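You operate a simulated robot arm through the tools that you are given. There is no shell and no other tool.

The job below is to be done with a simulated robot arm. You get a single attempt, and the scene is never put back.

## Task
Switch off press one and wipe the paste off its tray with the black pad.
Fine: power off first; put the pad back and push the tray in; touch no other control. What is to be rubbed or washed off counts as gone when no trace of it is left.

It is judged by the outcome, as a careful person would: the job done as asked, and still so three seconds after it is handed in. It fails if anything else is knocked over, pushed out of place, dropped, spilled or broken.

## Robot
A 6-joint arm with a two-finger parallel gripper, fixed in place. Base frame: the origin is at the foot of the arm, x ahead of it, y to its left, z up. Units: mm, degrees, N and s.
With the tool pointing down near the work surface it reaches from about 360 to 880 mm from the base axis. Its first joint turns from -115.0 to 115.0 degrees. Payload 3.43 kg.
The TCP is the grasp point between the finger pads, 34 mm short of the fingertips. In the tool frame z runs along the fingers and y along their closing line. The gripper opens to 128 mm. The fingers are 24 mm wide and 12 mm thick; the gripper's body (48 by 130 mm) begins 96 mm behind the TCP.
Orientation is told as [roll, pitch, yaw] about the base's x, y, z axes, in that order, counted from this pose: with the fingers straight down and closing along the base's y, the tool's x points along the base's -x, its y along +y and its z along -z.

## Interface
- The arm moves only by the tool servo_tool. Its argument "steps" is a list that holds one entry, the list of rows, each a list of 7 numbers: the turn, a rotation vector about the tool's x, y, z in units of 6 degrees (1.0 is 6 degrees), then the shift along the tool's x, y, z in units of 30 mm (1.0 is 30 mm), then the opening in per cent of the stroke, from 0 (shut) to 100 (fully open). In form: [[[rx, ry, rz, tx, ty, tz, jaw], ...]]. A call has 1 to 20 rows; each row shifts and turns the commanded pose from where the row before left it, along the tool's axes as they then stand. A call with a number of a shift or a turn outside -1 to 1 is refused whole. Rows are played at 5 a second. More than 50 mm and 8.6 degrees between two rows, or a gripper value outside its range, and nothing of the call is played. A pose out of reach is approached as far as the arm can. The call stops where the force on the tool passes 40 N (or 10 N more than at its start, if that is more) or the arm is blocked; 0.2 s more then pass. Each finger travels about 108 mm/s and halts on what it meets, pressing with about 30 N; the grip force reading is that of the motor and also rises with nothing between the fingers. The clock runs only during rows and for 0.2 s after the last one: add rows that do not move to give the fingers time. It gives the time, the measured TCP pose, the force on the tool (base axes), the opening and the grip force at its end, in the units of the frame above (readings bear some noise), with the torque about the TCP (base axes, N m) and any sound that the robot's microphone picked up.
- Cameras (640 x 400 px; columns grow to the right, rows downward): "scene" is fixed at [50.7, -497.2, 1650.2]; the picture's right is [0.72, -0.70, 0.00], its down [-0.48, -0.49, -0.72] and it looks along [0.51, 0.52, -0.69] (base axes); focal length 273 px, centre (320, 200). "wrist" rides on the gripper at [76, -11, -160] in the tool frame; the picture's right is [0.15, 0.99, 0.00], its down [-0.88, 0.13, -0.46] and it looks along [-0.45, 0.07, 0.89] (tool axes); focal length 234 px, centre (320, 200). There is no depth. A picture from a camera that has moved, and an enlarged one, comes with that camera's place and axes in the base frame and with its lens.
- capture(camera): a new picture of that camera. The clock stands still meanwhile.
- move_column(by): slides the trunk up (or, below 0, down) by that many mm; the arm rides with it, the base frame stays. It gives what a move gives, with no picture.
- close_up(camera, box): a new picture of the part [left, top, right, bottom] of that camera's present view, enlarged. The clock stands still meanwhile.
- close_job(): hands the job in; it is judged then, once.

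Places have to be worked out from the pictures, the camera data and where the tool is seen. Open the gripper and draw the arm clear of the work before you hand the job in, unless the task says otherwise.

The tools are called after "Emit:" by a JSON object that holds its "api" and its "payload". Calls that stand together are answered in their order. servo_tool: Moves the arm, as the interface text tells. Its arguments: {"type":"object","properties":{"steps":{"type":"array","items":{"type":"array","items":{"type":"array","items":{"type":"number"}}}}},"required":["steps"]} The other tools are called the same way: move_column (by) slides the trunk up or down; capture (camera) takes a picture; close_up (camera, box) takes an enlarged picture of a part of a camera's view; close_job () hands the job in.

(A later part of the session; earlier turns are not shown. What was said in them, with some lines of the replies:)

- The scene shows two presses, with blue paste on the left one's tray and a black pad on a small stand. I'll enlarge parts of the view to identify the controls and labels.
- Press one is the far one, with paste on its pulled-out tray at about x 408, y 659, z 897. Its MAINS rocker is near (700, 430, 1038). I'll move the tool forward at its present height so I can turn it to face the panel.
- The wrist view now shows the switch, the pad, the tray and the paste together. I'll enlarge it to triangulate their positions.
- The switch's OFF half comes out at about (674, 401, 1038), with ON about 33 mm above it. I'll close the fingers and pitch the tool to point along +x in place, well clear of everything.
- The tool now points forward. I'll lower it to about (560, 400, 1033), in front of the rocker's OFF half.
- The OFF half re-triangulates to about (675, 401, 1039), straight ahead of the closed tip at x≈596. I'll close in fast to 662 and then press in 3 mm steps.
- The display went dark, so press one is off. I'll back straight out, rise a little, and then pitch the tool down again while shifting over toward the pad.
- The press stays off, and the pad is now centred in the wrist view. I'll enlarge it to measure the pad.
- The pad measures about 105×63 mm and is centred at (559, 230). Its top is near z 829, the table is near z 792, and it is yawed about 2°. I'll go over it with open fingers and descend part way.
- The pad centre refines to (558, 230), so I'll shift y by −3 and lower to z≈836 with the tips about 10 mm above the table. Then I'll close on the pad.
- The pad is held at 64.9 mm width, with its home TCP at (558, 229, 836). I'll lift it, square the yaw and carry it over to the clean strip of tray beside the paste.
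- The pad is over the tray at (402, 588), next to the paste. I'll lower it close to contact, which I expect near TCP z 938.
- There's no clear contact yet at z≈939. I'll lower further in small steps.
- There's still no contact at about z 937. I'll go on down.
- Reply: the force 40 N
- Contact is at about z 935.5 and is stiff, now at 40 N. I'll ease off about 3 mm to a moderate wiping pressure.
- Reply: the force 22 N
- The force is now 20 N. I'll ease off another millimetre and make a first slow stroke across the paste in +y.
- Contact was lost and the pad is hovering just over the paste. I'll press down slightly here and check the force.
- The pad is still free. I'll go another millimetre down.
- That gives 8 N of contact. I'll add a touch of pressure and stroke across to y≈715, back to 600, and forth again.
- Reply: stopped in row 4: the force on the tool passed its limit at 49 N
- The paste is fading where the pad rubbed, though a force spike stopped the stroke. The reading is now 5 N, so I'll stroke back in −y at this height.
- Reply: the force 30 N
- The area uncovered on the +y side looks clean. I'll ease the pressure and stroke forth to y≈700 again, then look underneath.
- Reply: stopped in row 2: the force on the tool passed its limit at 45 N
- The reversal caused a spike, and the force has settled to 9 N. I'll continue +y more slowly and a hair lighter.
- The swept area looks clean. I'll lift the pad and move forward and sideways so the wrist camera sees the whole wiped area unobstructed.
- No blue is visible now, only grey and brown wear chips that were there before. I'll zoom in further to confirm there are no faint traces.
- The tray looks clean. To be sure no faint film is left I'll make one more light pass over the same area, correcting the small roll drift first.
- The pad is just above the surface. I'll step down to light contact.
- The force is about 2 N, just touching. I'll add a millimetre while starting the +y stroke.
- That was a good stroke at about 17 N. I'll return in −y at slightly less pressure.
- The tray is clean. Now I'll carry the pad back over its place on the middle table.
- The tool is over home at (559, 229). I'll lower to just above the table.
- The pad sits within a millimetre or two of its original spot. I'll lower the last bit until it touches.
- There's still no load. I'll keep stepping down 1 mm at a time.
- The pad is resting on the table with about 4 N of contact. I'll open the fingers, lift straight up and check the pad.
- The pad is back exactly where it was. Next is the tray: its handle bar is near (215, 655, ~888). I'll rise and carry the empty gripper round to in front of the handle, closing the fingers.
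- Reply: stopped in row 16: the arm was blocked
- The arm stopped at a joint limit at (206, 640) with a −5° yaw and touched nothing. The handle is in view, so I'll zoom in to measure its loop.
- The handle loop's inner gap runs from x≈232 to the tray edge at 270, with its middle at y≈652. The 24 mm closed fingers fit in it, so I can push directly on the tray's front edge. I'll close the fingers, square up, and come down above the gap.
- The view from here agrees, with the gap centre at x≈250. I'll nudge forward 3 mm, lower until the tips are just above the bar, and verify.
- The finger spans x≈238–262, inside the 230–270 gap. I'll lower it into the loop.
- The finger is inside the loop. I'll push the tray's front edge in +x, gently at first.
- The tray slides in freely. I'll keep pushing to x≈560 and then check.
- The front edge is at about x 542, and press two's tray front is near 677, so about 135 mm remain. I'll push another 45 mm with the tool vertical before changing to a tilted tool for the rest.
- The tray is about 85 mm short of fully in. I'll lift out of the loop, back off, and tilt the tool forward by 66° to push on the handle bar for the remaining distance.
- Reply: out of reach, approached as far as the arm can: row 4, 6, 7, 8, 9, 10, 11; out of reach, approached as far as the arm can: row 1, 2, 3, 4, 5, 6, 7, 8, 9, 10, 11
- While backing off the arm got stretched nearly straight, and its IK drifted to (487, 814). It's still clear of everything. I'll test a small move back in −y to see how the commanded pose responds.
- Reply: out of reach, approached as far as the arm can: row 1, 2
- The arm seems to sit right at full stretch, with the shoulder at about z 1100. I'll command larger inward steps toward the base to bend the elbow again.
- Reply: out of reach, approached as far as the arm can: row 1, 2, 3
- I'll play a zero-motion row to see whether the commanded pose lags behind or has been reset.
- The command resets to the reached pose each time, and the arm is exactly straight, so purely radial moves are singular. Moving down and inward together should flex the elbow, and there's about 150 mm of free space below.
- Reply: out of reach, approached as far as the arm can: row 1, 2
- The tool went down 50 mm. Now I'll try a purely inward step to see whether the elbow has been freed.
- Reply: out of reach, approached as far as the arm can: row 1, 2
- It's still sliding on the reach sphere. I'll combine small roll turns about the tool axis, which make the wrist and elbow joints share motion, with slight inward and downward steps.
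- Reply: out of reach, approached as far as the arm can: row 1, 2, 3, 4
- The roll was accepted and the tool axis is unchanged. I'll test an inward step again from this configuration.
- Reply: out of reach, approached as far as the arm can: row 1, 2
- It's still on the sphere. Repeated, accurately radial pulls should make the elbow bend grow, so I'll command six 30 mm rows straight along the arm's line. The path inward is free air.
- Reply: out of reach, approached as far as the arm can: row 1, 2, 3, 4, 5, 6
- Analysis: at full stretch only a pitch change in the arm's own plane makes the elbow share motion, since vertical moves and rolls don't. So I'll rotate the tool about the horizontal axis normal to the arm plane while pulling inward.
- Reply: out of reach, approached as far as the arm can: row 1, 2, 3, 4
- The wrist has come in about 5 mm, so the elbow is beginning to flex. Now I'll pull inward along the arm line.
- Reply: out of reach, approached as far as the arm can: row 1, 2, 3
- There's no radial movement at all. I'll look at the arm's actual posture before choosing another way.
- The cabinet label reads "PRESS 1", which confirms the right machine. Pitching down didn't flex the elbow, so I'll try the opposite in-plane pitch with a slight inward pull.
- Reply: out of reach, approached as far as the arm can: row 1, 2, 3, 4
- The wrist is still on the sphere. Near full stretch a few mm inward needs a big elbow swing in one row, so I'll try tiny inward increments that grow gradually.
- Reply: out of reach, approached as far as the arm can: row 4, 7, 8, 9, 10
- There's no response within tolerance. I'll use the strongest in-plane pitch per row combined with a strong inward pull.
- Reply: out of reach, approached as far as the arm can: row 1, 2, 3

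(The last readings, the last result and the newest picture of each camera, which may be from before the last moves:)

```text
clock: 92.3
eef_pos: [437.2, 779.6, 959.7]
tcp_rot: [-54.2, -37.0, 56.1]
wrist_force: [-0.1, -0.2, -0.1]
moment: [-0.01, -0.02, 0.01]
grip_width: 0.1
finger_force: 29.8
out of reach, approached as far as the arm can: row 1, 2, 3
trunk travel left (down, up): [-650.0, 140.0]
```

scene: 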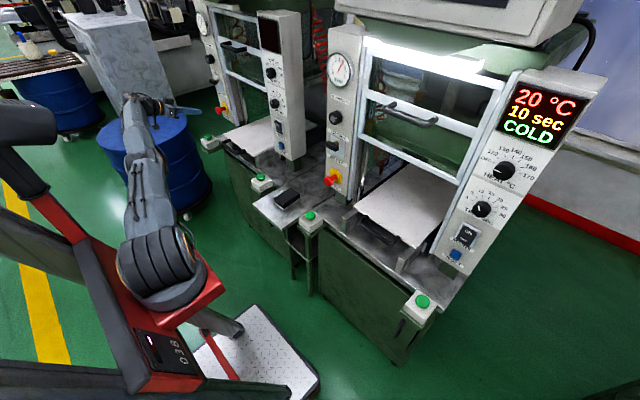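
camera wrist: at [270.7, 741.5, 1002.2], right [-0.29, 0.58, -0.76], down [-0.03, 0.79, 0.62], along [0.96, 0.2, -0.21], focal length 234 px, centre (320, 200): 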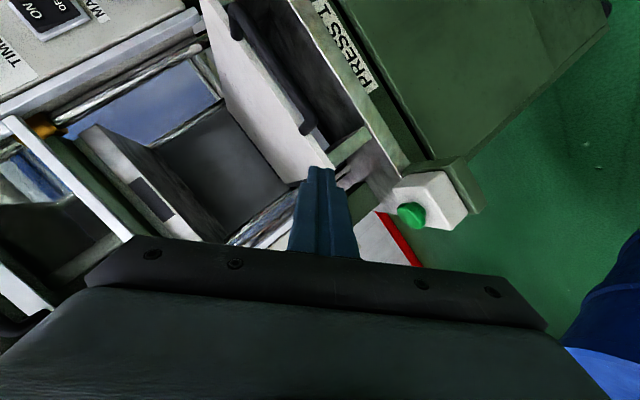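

I'll probe with repeated 1.5 mm inward steps to see whether small increments are accepted cumulatively.

Emit:
{"api": "servo_tool", "payload": {"steps": [[[0, 0, 0, 0.0367, -0.0337, -0.005, 0], [0, 0, 0, 0.0367, -0.0337, -0.005, 0], [0, 0, 0, 0.0367, -0.0337, -0.005, 0], [0, 0, 0, 0.0367, -0.0337, -0.005, 0], [0, 0, 0, 0.0367, -0.0337, -0.005, 0], [0, 0, 0, 0.0367, -0.0337, -0.005, 0], [0, 0, 0, 0.0367, -0.0337, -0.005, 0], [0, 0, 0, 0.0367, -0.0337, -0.005, 0], [0, 0, 0, 0.0367, -0.0337, -0.005, 0], [0, 0, 0, 0.0367, -0.0337, -0.005, 0], [0, 0, 0, 0.0367, -0.0337, -0.005, 0], [0, 0, 0, 0.0367, -0.0337, -0.005, 0], [0, 0, 0, 0.0367, -0.0337, -0.005, 0], [0, 0, 0, 0.0367, -0.0337, -0.005, 0]]]}}

```text
clock: 95.3
eef_pos: [436.0, 781.3, 957.8]
tcp_rot: [-53.9, -37.1, 56.1]
wrist_force: [0.4, -0.5, 0.1]
moment: [0.05, 0.02, 0.0]
grip_width: 0.0
finger_force: 30.0
out of reach, approached as far as the arm can: row 3, 6, 8, 10, 13
trunk travel left (down, up): [-650.0, 140.0]
```

The pattern fits an elbow slightly hyper-extended against its limit: pulling inward just pushes it further into the stop. So I'll first push outward to straighten it, then pitch in-plane with the wrist held, so the elbow passes to its normal side.

Emit:
{"api": "servo_tool", "payload": {"steps": [[[0, 0, 0, -0.367, 0.337, 0.05, 0], [0, 0, 0, -0.367, 0.337, 0.05, 0], [0.258, 0.396, -0.882, 0.26, -0.15, 0.01, 0], [0.258, 0.396, -0.882, 0.3, -0.19, 0, 0], [0.258, 0.396, -0.882, 0.333, -0.217, 0, 0], [0.258, 0.396, -0.882, 0.333, -0.217, 0, 0], [0.258, 0.396, -0.882, 0.333, -0.217, 0, 0]]]}}

```text
clock: 96.9
eef_pos: [420.4, 724.3, 958.6]
tcp_rot: [-63.5, -8.3, 59.9]
wrist_force: [0.3, -0.6, 0.1]
moment: [0.01, -0.02, 0.01]
grip_width: 0.1
finger_force: 30.2
out of reach, approached as far as the arm can: row 1, 2, 3, 4
trunk travel left (down, up): [-650.0, 140.0]
```

The later rows were accepted, which suggests the elbow is now on its normal side. I'll pull inward in growing steps.

Emit:
{"api": "servo_tool", "payload": {"steps": [[[0, 0, 0, 0.063, -0.018, 0.01, 0], [0, 0, 0, 0.127, -0.036, 0.02, 0], [0, 0, 0, 0.25, -0.072, 0.04, 0], [0, 0, 0, 0.38, -0.11, 0.058, 0], [0, 0, 0, 0.48, -0.136, 0.072, 0]]]}}

```text
clock: 98.1
eef_pos: [412.0, 684.8, 963.3]
tcp_rot: [-63.5, -8.4, 59.9]
wrist_force: [-1.1, 0.5, -0.2]
moment: [-0.01, 0.01, 0.0]
grip_width: 0.2
finger_force: 30.0
trunk travel left (down, up): [-650.0, 140.0]
```

The elbow is free again and the arm follows normally. I'll come inward another 40 mm and rotate to the forward-tilted (66°) orientation, staying well away from full stretch.

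Emit:
{"api": "servo_tool", "payload": {"steps": [[[0, 0, 0, 0.617, -0.39, 0.017, 0], [0, 0, 0, 0.617, -0.39, 0.017, 0], [-0.225, -0.2295, 0.8786, 0, 0, 0, 0], [-0.225, -0.2295, 0.8786, 0, 0, 0, 0], [-0.225, -0.2295, 0.8786, 0, 0, 0, 0], [-0.225, -0.2295, 0.8786, 0, 0, 0, 0], [-0.225, -0.2295, 0.8786, 0, 0, 0, 0], [-0.225, -0.2295, 0.8786, 0, 0, 0, 0], [-0.225, -0.2295, 0.8786, 0, 0, 0, 0], [-0.225, -0.2295, 0.8786, 0, 0, 0, 0], [-0.225, -0.2295, 0.8786, 0, 0, 0, 0], [-0.225, -0.2295, 0.8786, 0, 0, 0, 0], [-0.225, -0.2295, 0.8786, 0, 0, 0, 0], [-0.225, -0.2295, 0.8786, 0, 0, 0, 0], [-0.225, -0.2295, 0.8786, 0, 0, 0, 0], [0, 0, 0, 0, 0, 0, 0]]]}}

Emit:
{"api": "capture", "payload": {"camera": "wrist"}}

Emit:
{"api": "capture", "payload": {"camera": "scene"}}

```text
clock: 101.5
eef_pos: [400.2, 645.2, 978.9]
tcp_rot: [0.4, -66.1, -0.2]
wrist_force: [-0.4, -0.1, -0.1]
moment: [0.0, -0.02, 0.0]
grip_width: 0.0
finger_force: 29.9
trunk travel left (down, up): [-650.0, 140.0]
```

```text
taken
camera wrist: at [222.9, 632.2, 971.5], right [-0.06, 0.99, -0.13], down [-0.06, 0.13, 0.99], along [1.0, 0.07, 0.05], focal length 234 px, centre (320, 200)
```

wrist: 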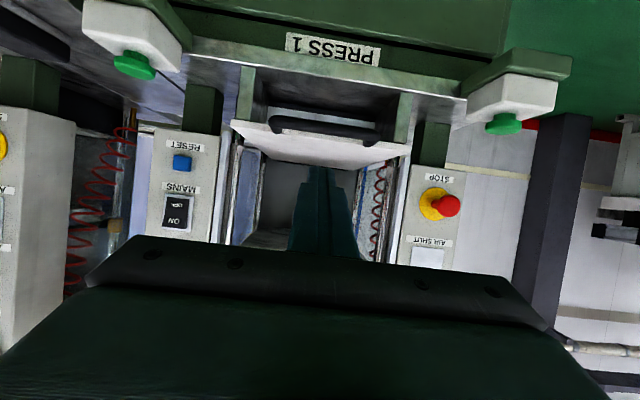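

```text
taken
```

scene: 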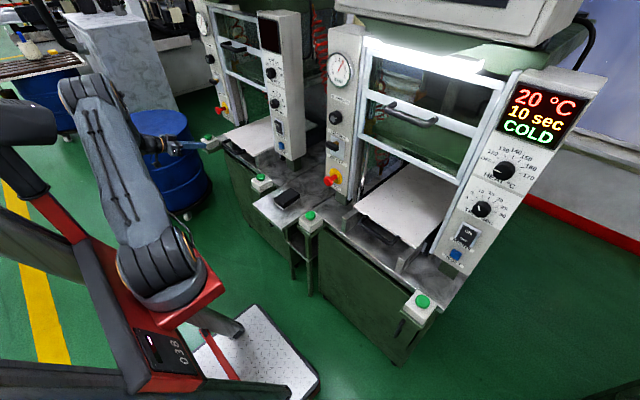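

The arm is back in a good posture and now faces press one's tray. I'll zoom in to measure the handle bar's height and distance.

Emit:
{"api": "close_up", "payload": {"camera": "wrist", "box": [220, 80, 430, 210]}}

Emit:
{"api": "close_up", "payload": {"camera": "scene", "box": [200, 100, 300, 190]}}

Emit:
{"api": "close_up", "payload": {"camera": "scene", "box": [330, 160, 470, 280]}}

```text
3.05 times, centred on (325, 145) of wrist
camera zoom: at [222.9, 632.2, 971.5], right [-0.06, 0.99, -0.13], down [-0.06, 0.13, 0.99], along [1.0, 0.07, 0.05], focal length 714 px, centre (305, 368)
```

zoom: 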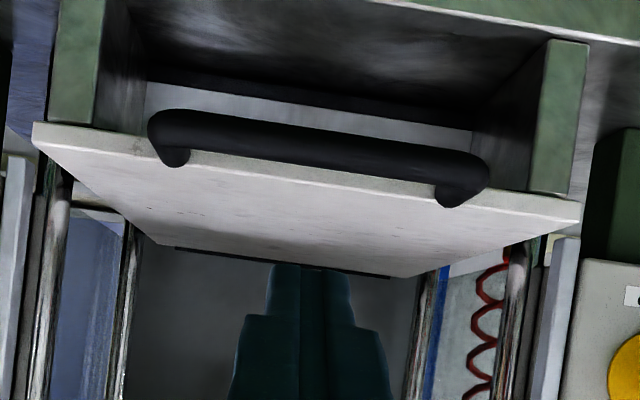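

```text
4.44 times, centred on (250, 145) of scene
camera zoom: at [50.7, -497.2, 1650.2], right [0.72, -0.7, 0.0], down [-0.48, -0.49, -0.72], along [0.51, 0.52, -0.69], focal length 1215 px, centre (631, 444)
```

zoom: 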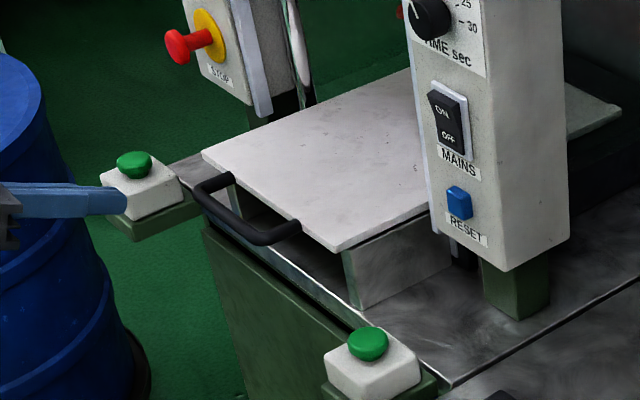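

```text
3.33 times, centred on (400, 220) of scene
camera zoom: at [50.7, -497.2, 1650.2], right [0.72, -0.7, 0.0], down [-0.48, -0.49, -0.72], along [0.51, 0.52, -0.69], focal length 911 px, centre (53, 133)
```

zoom: 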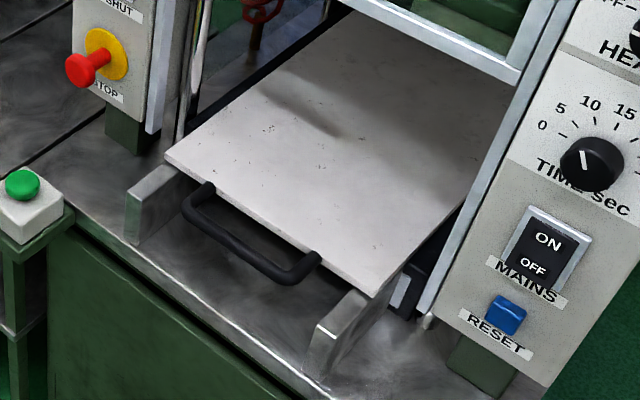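

The bar is at x≈531–548, z≈889, and y is centred near 650. I'll lower the tilted tool so the closed fingertips are level with the bar, then approach to just short of it.

Emit:
{"api": "servo_tool", "payload": {"steps": [[[0, 0, 0, 0.743, 0.06, 0.33, 0], [0, 0, 0, 0.743, 0.06, 0.33, 0], [0, 0, 0, 0.743, 0.05, 0.33, 0], [0, 0, 0, -0.405, 0, 0.914, 0], [0, 0, 0, -0.405, 0, 0.914, 0], [0, 0, 0, -0.27, 0, 0.61, 0], [0, 0, 0, 0, 0, 0, 0]]]}}

Emit:
{"api": "capture", "payload": {"camera": "wrist"}}

Emit:
{"api": "close_up", "payload": {"camera": "scene", "box": [180, 90, 300, 190]}}

```text
clock: 103.1
eef_pos: [481.4, 646.9, 901.6]
tcp_rot: [0.0, -66.0, -0.1]
wrist_force: [-0.2, 0.0, -0.4]
moment: [0.0, 0.01, 0.0]
grip_width: 0.2
finger_force: 30.1
trunk travel left (down, up): [-650.0, 140.0]
```

```text
taken
camera wrist: at [304.6, 634.2, 895.6], right [-0.06, 0.99, -0.13], down [-0.06, 0.13, 0.99], along [1.0, 0.07, 0.05], focal length 234 px, centre (320, 200)
```

wrist: 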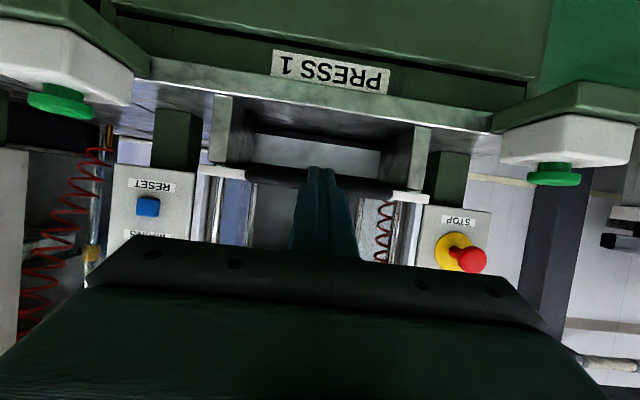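

```text
4.00 times, centred on (240, 140) of scene
camera zoom: at [50.7, -497.2, 1650.2], right [0.72, -0.7, 0.0], down [-0.48, -0.49, -0.72], along [0.51, 0.52, -0.69], focal length 1093 px, centre (640, 440)
```

zoom: 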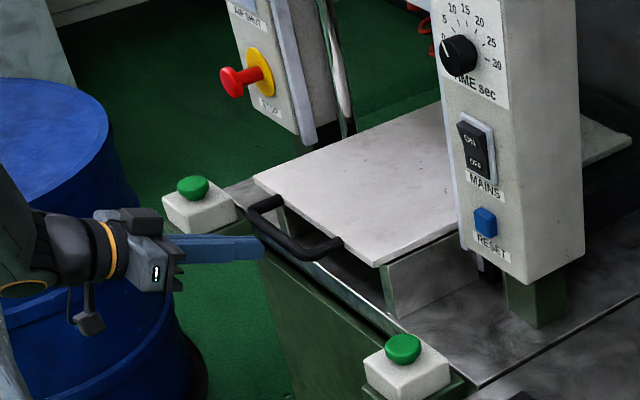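

The fingertip is level with the bar. I'll push forward in small steps to about TCP x 560 and check.

Emit:
{"api": "servo_tool", "payload": {"steps": [[[0, 0, 0, -0.2, 0, 0.42, 0], [0, 0, 0, -0.1, 0, 0.25, 0], [0, 0, 0, -0.1, 0, 0.25, 0], [0, 0, 0, -0.16, 0, 0.36, 0], [0, 0, 0, -0.16, 0, 0.36, 0], [0, 0, 0, -0.16, 0, 0.36, 0], [0, 0, 0, -0.16, 0, 0.36, 0]]]}}

Emit:
{"api": "close_up", "payload": {"camera": "scene", "box": [180, 90, 300, 190]}}

```text
clock: 104.7
eef_pos: [556.6, 649.8, 901.9]
tcp_rot: [0.2, -66.1, -0.1]
wrist_force: [0.4, 0.0, 0.2]
moment: [-0.01, -0.04, 0.0]
grip_width: 0.0
finger_force: 30.4
trunk travel left (down, up): [-650.0, 140.0]
```

```text
4.00 times, centred on (240, 140) of scene
camera zoom: at [50.7, -497.2, 1650.2], right [0.72, -0.7, 0.0], down [-0.48, -0.49, -0.72], along [0.51, 0.52, -0.69], focal length 1093 px, centre (640, 440)
```

zoom: 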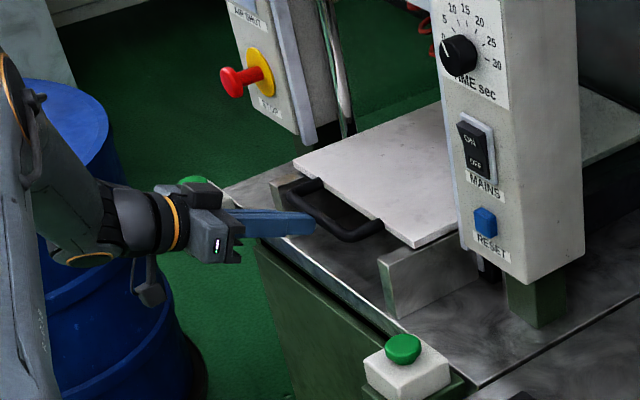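

The tray slides well, and its front edge is now just inside the rails. I'll push on more slowly until it meets its stop or matches press two.

Emit:
{"api": "servo_tool", "payload": {"steps": [[[0, 0, 0, -0.1, 0, 0.23, 0], [0, 0, 0, -0.1, 0, 0.23, 0], [0, 0, 0, -0.1, 0, 0.23, 0], [0, 0, 0, -0.08, 0, 0.18, 0], [0, 0, 0, 0, 0, 0, 0]]]}}

Emit:
{"api": "close_up", "payload": {"camera": "scene", "box": [180, 90, 300, 190]}}

```text
clock: 105.8
eef_pos: [581.1, 650.0, 901.6]
tcp_rot: [0.0, -66.0, 0.2]
wrist_force: [-32.1, -12.1, 11.8]
moment: [-0.06, -0.28, -0.35]
grip_width: 0.0
finger_force: 29.8
trunk travel left (down, up): [-650.0, 140.0]
stopped in row 5: the force on the tool passed its limit at 45 N (the readings are from after the stop); the commanded pose is now the measured one
```

```text
4.00 times, centred on (240, 140) of scene
camera zoom: at [50.7, -497.2, 1650.2], right [0.72, -0.7, 0.0], down [-0.48, -0.49, -0.72], along [0.51, 0.52, -0.69], focal length 1093 px, centre (640, 440)
```

zoom: 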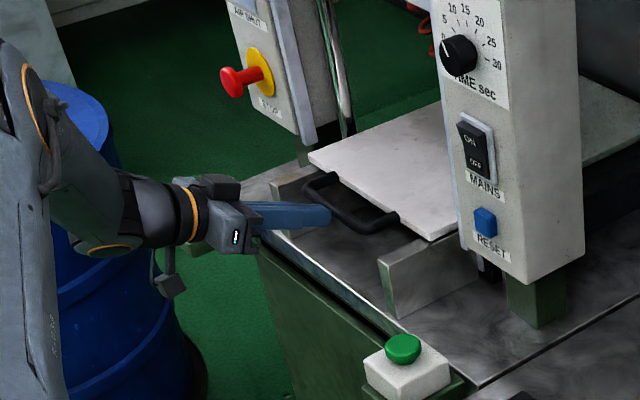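

The tray has hit its end stop with about 32 N, and its front edge at x≈673 matches press two's tray at about 676. I'll back straight off, rise, and open the gripper.

Emit:
{"api": "servo_tool", "payload": {"steps": [[[0, 0, 0, 0.1, 0, -0.23, 0], [0, 0, 0, 0.405, 0, -0.914, 0], [0, 0, 0, 0.405, 0, -0.914, 0], [0, 0, 0, 0.405, 0, -0.914, 0], [0, 0, 0, 0.405, 0, -0.914, 0], [0, 0, 0, 0.405, 0, -0.914, 0], [0, 0, 0, -0.914, 0, -0.405, 0], [0, 0, 0, -0.914, 0, -0.405, 0], [0, 0, 0, -0.914, 0, -0.405, 0], [0, 0, 0, -0.914, 0, -0.405, 0], [0, 0, 0, -0.914, 0, -0.405, 50], [0, 0, 0, -0.5, -0.3, -0.2, 80], [0, 0, 0, 0, 0, 0, 80]]]}}

Emit:
{"api": "capture", "payload": {"camera": "wrist"}}

Emit:
{"api": "capture", "payload": {"camera": "scene"}}

Emit:
{"api": "close_up", "payload": {"camera": "scene", "box": [180, 0, 330, 200]}}

```text
clock: 108.6
eef_pos: [428.7, 641.5, 1067.4]
tcp_rot: [-0.1, -65.8, 0.1]
wrist_force: [-0.3, -0.3, 0.9]
moment: [-0.01, 0.04, -0.01]
grip_width: 102.7
finger_force: 0.1
trunk travel left (down, up): [-650.0, 140.0]
```

```text
taken
camera wrist: at [251.8, 629.2, 1060.7], right [-0.06, 0.99, -0.13], down [-0.06, 0.13, 0.99], along [1.0, 0.07, 0.05], focal length 234 px, centre (320, 200)
```

wrist: 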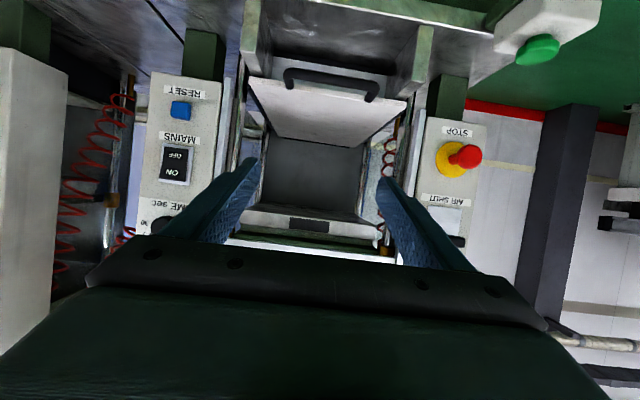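

```text
taken
```

scene: 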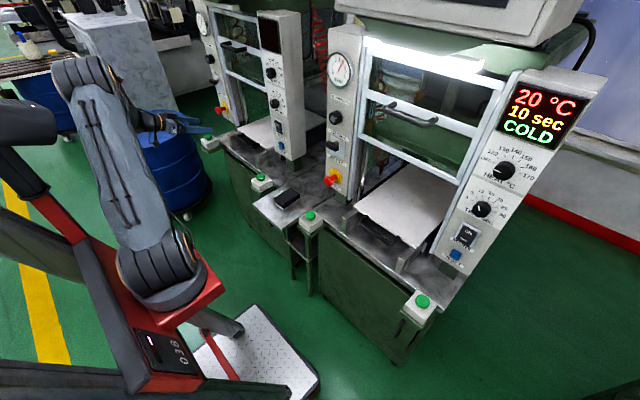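

```text
2.00 times, centred on (255, 100) of scene
camera zoom: at [50.7, -497.2, 1650.2], right [0.72, -0.7, 0.0], down [-0.48, -0.49, -0.72], along [0.51, 0.52, -0.69], focal length 547 px, centre (450, 400)
```

zoom: 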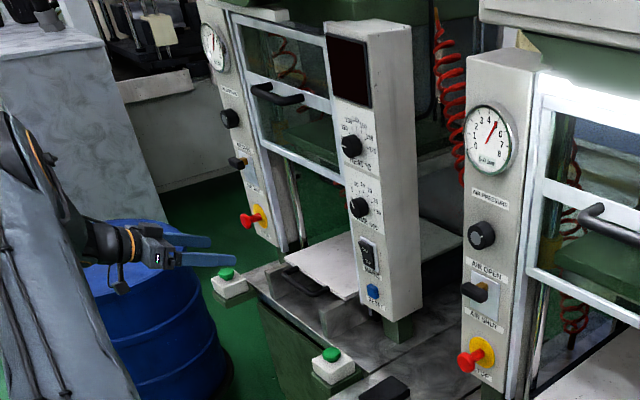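

The press is off, the tray is in, the pad is back and the gripper is open and clear. I'll take a final close look at the tray surface and pad before handing in.

Emit:
{"api": "close_up", "payload": {"camera": "wrist", "box": [230, 50, 420, 160]}}

Emit:
{"api": "close_up", "payload": {"camera": "scene", "box": [230, 100, 330, 230]}}

```text
3.37 times, centred on (325, 105) of wrist
camera zoom: at [251.8, 629.2, 1060.7], right [-0.06, 0.99, -0.13], down [-0.06, 0.13, 0.99], along [1.0, 0.07, 0.05], focal length 789 px, centre (303, 520)
```

zoom: 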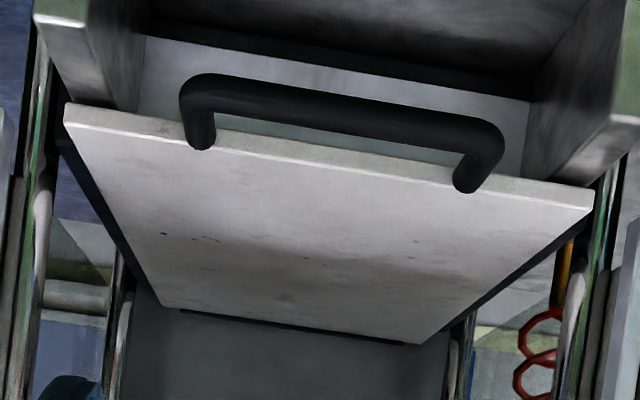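

```text
3.08 times, centred on (280, 165) of scene
camera zoom: at [50.7, -497.2, 1650.2], right [0.72, -0.7, 0.0], down [-0.48, -0.49, -0.72], along [0.51, 0.52, -0.69], focal length 841 px, centre (443, 308)
```

zoom: 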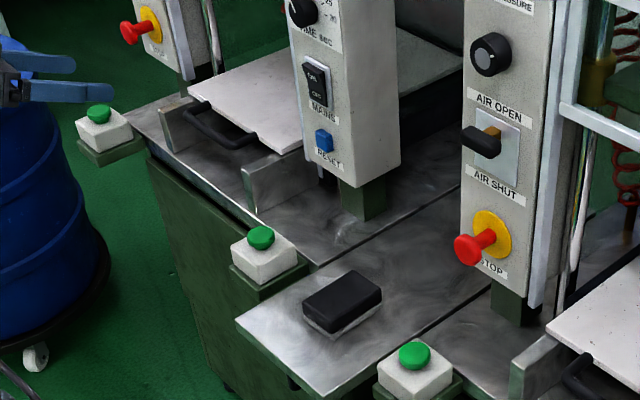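

The tray is fully in and shows no blue. The pad is in its place, press one is off, the other controls are untouched, and the arm is clear with an open gripper. I'm handing the job in.

Emit:
{"api": "close_job", "payload": {}}

```text
The job is handed in.
```

Press one is switched off, its tray is wiped clean and pushed in, and the black pad is back in its place. I handed the job in with the gripper open and the arm clear of the work.

- **Power:** I pressed the OFF half of the MAINS rocker first, and press one's display went dark and stayed dark. I touched no other control, and the cabinet label reads "PRESS 1".
- **Paste:** I rubbed the tray with the pad over the whole patch, then made one more light pass there and back. Close-ups showed no blue left, only grey and brown wear marks in the tray surface.
- **Pad:** It sits where it was on the middle table, to within a millimetre or two.
- **Tray:** I pushed it until it met its end stop. Its front edge lines up with press two's tray to within about 3 mm.

While I was backing away between pushes on the tray, the arm got stuck at full stretch and drifted sideways. It touched nothing, and I worked it free before finishing the push.
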